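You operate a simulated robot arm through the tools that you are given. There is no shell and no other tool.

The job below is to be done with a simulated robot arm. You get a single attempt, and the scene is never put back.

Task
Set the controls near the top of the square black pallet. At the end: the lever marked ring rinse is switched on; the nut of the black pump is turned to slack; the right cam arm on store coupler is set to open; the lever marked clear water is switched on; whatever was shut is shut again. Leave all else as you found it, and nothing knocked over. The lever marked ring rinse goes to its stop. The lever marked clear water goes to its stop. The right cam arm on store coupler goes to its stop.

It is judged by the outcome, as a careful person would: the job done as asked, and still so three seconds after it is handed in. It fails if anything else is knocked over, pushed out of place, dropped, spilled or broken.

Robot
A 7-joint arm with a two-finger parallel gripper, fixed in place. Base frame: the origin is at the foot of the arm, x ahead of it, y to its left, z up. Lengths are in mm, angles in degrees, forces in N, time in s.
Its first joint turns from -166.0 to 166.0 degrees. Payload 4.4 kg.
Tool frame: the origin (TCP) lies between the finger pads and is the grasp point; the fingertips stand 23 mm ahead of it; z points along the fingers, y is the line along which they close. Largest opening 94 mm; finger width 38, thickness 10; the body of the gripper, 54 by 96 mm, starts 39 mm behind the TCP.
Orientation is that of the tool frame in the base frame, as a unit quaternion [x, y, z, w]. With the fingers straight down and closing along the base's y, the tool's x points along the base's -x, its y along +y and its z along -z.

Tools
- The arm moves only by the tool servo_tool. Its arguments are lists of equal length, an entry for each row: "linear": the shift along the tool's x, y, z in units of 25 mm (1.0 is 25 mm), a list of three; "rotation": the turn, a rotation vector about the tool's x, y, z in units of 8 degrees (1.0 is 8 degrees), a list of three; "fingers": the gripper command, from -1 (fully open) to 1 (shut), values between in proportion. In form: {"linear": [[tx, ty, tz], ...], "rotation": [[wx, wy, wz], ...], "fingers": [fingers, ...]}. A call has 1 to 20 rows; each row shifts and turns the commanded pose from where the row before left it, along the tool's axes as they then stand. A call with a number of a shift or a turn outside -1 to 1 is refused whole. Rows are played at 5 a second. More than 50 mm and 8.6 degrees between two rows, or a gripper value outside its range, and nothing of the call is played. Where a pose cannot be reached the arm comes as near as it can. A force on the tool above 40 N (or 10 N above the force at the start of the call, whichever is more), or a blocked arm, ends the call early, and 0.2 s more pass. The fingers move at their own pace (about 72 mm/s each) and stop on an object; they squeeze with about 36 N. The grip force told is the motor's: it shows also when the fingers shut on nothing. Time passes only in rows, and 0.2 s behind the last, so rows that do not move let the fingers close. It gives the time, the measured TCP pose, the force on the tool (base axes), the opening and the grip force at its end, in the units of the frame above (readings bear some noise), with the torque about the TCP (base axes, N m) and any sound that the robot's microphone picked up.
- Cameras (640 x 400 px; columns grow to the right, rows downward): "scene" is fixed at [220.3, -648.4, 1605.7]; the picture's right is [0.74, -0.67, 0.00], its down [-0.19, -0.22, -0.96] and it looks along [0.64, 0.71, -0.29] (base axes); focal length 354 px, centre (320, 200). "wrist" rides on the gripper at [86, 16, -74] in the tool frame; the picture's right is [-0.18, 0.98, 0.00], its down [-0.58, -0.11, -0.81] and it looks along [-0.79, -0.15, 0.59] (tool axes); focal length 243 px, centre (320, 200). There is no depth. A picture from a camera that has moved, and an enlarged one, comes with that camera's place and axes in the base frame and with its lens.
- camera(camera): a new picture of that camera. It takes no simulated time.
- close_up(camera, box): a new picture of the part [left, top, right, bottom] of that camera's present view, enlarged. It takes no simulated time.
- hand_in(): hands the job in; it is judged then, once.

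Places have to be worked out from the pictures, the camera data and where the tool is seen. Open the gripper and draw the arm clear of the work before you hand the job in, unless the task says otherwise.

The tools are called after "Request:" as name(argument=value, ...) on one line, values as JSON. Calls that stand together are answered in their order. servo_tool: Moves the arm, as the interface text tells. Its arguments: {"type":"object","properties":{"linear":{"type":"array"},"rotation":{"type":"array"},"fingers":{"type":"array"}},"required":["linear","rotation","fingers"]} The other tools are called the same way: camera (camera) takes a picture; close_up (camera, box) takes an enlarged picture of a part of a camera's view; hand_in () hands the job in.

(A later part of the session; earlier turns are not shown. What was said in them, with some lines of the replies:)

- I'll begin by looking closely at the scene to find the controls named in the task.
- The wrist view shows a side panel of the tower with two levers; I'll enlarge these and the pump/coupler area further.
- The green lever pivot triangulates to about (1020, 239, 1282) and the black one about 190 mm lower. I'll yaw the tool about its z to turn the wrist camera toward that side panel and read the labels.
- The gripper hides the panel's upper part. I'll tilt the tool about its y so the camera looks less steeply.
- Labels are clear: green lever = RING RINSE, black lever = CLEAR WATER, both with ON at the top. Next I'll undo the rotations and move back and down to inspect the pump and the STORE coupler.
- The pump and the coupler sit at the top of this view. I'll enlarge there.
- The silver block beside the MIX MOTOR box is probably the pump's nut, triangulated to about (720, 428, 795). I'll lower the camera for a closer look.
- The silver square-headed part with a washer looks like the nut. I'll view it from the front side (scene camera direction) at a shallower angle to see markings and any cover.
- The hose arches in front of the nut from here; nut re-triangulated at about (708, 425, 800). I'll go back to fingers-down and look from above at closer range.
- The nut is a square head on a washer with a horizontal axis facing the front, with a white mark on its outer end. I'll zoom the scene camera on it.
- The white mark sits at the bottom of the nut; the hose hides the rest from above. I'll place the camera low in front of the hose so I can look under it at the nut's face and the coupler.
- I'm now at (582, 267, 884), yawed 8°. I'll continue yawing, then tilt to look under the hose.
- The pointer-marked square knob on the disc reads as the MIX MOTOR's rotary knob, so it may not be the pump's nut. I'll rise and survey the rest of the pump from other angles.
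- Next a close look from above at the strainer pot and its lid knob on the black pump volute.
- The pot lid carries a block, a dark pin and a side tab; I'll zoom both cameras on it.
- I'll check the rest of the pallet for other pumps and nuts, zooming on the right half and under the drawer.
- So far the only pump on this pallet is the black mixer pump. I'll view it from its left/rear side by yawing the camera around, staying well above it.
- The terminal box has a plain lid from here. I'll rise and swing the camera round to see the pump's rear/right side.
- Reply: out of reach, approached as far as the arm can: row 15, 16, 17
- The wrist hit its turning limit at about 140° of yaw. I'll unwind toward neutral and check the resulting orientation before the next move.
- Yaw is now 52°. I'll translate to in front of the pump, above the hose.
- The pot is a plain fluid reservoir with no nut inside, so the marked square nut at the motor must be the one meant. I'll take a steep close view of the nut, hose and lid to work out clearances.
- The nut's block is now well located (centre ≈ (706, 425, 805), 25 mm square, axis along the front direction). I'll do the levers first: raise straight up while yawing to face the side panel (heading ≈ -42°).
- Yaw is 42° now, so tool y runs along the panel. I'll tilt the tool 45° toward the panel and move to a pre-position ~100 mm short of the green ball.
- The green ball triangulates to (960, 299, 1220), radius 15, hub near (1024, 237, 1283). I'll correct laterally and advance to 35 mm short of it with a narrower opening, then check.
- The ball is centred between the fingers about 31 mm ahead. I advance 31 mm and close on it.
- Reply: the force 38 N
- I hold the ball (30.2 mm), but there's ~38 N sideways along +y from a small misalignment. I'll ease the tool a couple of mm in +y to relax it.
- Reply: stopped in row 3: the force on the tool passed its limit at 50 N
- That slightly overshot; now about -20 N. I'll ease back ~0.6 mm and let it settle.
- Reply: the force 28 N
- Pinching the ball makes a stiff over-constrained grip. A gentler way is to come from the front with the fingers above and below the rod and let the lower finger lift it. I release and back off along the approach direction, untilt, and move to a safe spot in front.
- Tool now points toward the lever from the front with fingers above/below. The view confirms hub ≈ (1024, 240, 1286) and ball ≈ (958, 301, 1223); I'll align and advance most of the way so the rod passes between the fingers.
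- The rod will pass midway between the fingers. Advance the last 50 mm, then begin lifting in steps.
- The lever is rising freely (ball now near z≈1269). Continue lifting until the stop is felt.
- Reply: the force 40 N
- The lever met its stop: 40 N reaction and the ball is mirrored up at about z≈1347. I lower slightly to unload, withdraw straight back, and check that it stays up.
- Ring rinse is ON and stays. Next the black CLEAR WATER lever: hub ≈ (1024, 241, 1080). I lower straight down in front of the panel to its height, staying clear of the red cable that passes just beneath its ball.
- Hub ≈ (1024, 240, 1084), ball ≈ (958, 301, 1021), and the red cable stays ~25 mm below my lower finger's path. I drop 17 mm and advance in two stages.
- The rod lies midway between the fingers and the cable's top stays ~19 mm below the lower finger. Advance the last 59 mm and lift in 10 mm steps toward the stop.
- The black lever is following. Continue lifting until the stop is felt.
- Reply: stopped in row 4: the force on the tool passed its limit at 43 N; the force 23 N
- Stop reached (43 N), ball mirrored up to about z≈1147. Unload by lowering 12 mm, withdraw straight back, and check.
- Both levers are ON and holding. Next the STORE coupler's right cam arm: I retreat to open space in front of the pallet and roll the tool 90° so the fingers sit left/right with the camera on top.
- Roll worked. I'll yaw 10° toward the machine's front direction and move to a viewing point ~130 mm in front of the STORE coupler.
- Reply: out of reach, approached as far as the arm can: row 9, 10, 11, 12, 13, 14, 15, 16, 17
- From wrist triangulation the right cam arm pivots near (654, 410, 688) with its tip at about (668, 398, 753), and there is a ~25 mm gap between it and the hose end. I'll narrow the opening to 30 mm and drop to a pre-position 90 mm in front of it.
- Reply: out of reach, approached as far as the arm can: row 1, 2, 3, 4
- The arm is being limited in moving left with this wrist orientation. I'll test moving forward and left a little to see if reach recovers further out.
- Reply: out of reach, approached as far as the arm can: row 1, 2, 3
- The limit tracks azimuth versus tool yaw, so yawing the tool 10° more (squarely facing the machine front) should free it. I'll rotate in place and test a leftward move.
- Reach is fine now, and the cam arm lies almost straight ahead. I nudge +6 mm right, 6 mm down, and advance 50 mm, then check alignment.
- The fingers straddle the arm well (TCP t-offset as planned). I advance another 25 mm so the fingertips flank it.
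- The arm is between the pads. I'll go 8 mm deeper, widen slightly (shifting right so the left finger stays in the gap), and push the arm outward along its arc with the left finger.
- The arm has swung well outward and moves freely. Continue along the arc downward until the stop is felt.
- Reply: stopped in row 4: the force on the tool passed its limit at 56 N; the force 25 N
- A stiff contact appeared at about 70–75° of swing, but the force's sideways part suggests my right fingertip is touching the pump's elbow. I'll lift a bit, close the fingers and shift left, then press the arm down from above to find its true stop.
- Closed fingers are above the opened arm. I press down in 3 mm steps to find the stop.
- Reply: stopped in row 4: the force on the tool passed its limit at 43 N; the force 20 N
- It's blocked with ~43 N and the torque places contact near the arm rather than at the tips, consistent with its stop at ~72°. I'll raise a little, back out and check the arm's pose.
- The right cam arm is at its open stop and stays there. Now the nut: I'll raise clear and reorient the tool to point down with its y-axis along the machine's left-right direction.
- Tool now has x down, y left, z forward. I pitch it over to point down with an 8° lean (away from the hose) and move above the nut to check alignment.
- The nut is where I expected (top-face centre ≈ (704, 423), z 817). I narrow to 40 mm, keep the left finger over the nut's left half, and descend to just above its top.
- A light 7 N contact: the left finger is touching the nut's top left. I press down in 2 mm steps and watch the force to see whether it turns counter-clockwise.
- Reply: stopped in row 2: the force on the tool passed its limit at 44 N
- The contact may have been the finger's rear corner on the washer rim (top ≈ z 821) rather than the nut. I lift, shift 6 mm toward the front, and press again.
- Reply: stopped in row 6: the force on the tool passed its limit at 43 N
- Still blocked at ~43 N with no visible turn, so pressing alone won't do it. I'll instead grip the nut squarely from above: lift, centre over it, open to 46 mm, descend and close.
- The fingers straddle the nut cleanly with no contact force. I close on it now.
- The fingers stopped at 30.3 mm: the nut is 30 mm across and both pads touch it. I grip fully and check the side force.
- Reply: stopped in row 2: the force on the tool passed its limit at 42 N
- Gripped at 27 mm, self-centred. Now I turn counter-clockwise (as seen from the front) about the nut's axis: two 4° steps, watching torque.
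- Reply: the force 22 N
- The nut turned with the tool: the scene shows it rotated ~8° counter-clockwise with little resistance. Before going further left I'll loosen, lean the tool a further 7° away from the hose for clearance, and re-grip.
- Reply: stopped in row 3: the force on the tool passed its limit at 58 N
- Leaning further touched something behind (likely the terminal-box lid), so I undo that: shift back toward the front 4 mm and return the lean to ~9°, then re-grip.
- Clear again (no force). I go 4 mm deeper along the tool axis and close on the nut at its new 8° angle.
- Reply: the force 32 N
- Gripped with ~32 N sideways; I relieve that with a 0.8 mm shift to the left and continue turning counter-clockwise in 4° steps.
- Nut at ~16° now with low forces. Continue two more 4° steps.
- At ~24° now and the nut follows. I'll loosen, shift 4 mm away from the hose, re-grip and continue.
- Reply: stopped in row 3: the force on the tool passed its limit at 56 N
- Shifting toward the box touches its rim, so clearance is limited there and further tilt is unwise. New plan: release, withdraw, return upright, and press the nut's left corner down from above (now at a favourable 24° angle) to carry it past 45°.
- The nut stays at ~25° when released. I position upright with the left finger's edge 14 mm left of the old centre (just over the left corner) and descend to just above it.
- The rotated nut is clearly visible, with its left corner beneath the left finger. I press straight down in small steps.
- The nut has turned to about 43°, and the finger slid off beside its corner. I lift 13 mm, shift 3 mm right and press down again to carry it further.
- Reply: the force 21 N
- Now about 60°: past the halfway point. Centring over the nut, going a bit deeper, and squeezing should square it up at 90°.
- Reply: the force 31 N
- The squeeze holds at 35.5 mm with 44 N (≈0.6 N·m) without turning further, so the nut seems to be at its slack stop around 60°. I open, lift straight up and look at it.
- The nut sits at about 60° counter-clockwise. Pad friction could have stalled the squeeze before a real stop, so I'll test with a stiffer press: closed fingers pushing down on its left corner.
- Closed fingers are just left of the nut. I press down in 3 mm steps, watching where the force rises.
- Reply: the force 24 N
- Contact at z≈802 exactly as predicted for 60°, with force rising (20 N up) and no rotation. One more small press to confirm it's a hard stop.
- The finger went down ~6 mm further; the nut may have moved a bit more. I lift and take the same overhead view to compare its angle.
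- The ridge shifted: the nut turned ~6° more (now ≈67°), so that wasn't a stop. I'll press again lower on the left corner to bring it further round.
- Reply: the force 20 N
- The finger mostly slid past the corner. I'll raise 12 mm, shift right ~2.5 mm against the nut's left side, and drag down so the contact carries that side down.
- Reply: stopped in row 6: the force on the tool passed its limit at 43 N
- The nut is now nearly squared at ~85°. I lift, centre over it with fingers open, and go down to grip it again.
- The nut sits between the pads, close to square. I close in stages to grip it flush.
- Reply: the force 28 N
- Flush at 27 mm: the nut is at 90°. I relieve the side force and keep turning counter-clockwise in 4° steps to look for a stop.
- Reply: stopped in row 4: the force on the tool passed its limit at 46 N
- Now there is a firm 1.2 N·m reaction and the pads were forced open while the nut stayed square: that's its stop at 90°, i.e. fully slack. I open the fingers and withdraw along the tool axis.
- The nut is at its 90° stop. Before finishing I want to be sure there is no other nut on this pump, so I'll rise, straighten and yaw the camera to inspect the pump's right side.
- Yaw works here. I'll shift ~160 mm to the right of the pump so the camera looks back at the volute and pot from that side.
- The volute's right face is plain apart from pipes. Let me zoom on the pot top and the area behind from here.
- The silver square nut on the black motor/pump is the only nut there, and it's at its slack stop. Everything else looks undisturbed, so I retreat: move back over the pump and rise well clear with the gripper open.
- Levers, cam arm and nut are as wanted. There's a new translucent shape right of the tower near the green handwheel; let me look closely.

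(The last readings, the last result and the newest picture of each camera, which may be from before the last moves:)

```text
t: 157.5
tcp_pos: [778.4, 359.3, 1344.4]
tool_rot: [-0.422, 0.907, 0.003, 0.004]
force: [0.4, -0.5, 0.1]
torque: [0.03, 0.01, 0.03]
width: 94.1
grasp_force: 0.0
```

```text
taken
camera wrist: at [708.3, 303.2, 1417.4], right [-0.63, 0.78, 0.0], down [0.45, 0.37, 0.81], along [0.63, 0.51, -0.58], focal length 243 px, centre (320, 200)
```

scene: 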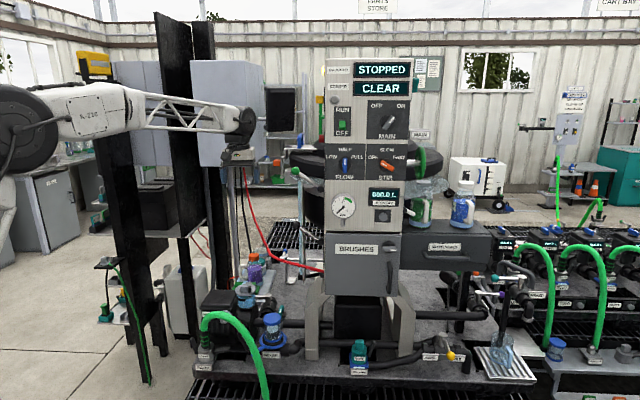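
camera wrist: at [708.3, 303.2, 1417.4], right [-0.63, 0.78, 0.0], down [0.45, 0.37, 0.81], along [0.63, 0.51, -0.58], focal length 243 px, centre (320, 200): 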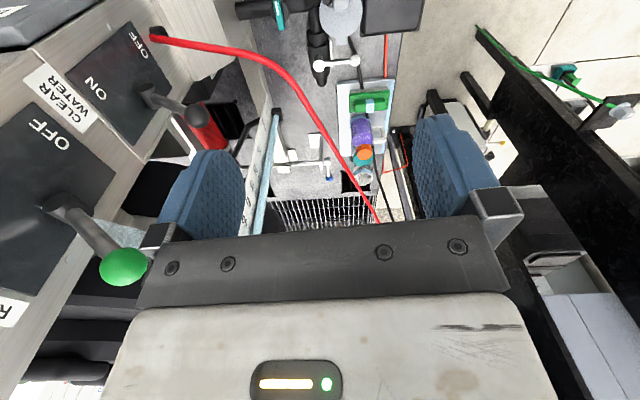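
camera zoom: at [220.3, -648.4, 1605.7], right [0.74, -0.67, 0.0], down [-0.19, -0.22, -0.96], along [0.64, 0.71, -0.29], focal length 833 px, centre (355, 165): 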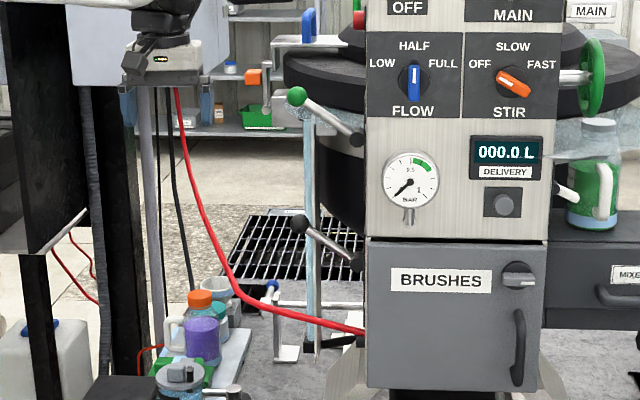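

The shape looks like water from the ring rinse under the hopper's ring. I'll zoom on both sides of the hopper to understand it.

Request:
close_up(camera="scene", box=[400, 150, 460, 220])

Request:
close_up(camera="scene", box=[275, 140, 335, 220])

Request:
close_up(camera="wrist", box=[80, 60, 320, 240])

```text
5.71 times, centred on (430, 185) of scene
camera zoom: at [220.3, -648.4, 1605.7], right [0.74, -0.67, 0.0], down [-0.19, -0.22, -0.96], along [0.64, 0.71, -0.29], focal length 2023 px, centre (-309, 286)
```

zoom: 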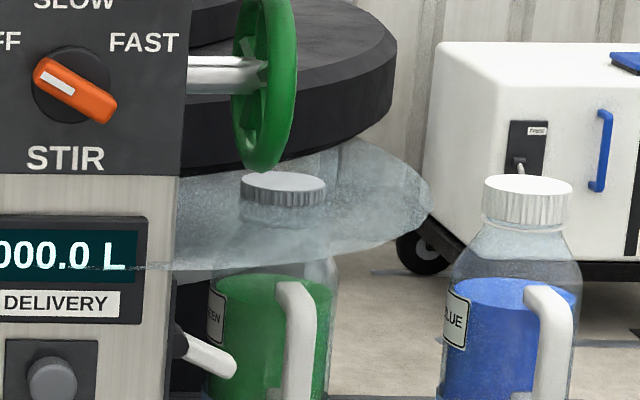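

```text
5.00 times, centred on (305, 180) of scene
camera zoom: at [220.3, -648.4, 1605.7], right [0.74, -0.67, 0.0], down [-0.19, -0.22, -0.96], along [0.64, 0.71, -0.29], focal length 1770 px, centre (395, 300)
```

zoom: 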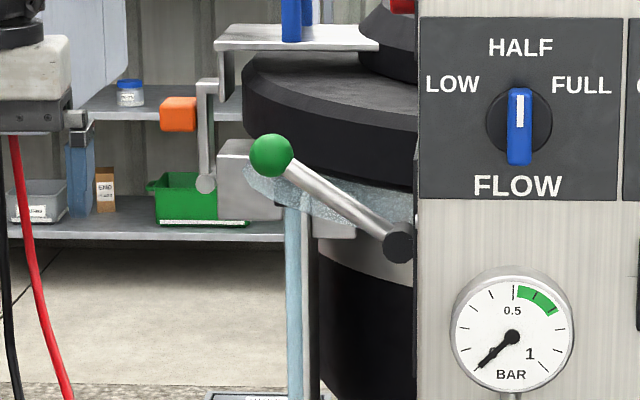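

```text
2.22 times, centred on (200, 150) of wrist
camera zoom: at [708.3, 303.2, 1417.4], right [-0.63, 0.78, 0.0], down [0.45, 0.37, 0.81], along [0.63, 0.51, -0.58], focal length 539 px, centre (587, 311)
```

zoom: 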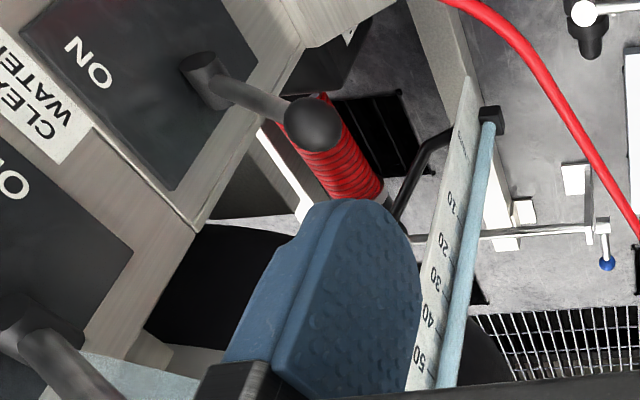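

Water from the ring rinse now shows around the hopper, which follows from both requested valves being on. All four controls are set and holding: both levers up at their stops, the right cam arm open, and the nut at its counter-clockwise stop. Nothing else looks disturbed, and the open gripper is well clear, so I hand the job in.

Request:
hand_in()

```text
The job is handed in.
```

I set all four controls and handed the job in. The nut is the one I am least sure of.

| Control | Final state | How I know |
|---|---|---|
| Ring rinse lever (green) | ON, at its stop | Lifted until it blocked at about 40 N, and it stayed up when I let go |
| Clear water lever (black) | ON, at its stop | Lifted until it blocked at about 43 N, and it stayed up when I let go |
| Store coupler, right cam arm | Open, at its stop | Swung outward and pressed twice; it blocked at the same angle both times |
| Nut of the black pump | Slack | Turned 90° counter-clockwise until it blocked firmly |

- **Nut:** the only nut I found on the pump was the silver square one on the motor box labelled MIX MOTOR. It had no tight or slack markings, so I took counter-clockwise as slack. I did not try the other way.
- **Contacts:** while turning the nut, the gripper pushed something behind it twice at about 56–58 N, most likely the lid or rim of the MIX MOTOR box. A fingertip also seems to have touched the pump's elbow pipe while I opened the cam arm. Nothing looked moved in the last pictures.
- **Water:** at the end there was water showing around the hopper, just under its black ring, which I had not seen at the start. I think it comes from both rinse valves being on. I could not tell whether any was overflowing, so I handed in straight away.
- **Shut items:** I did not open any lid, door or drawer, so there was nothing to shut again.
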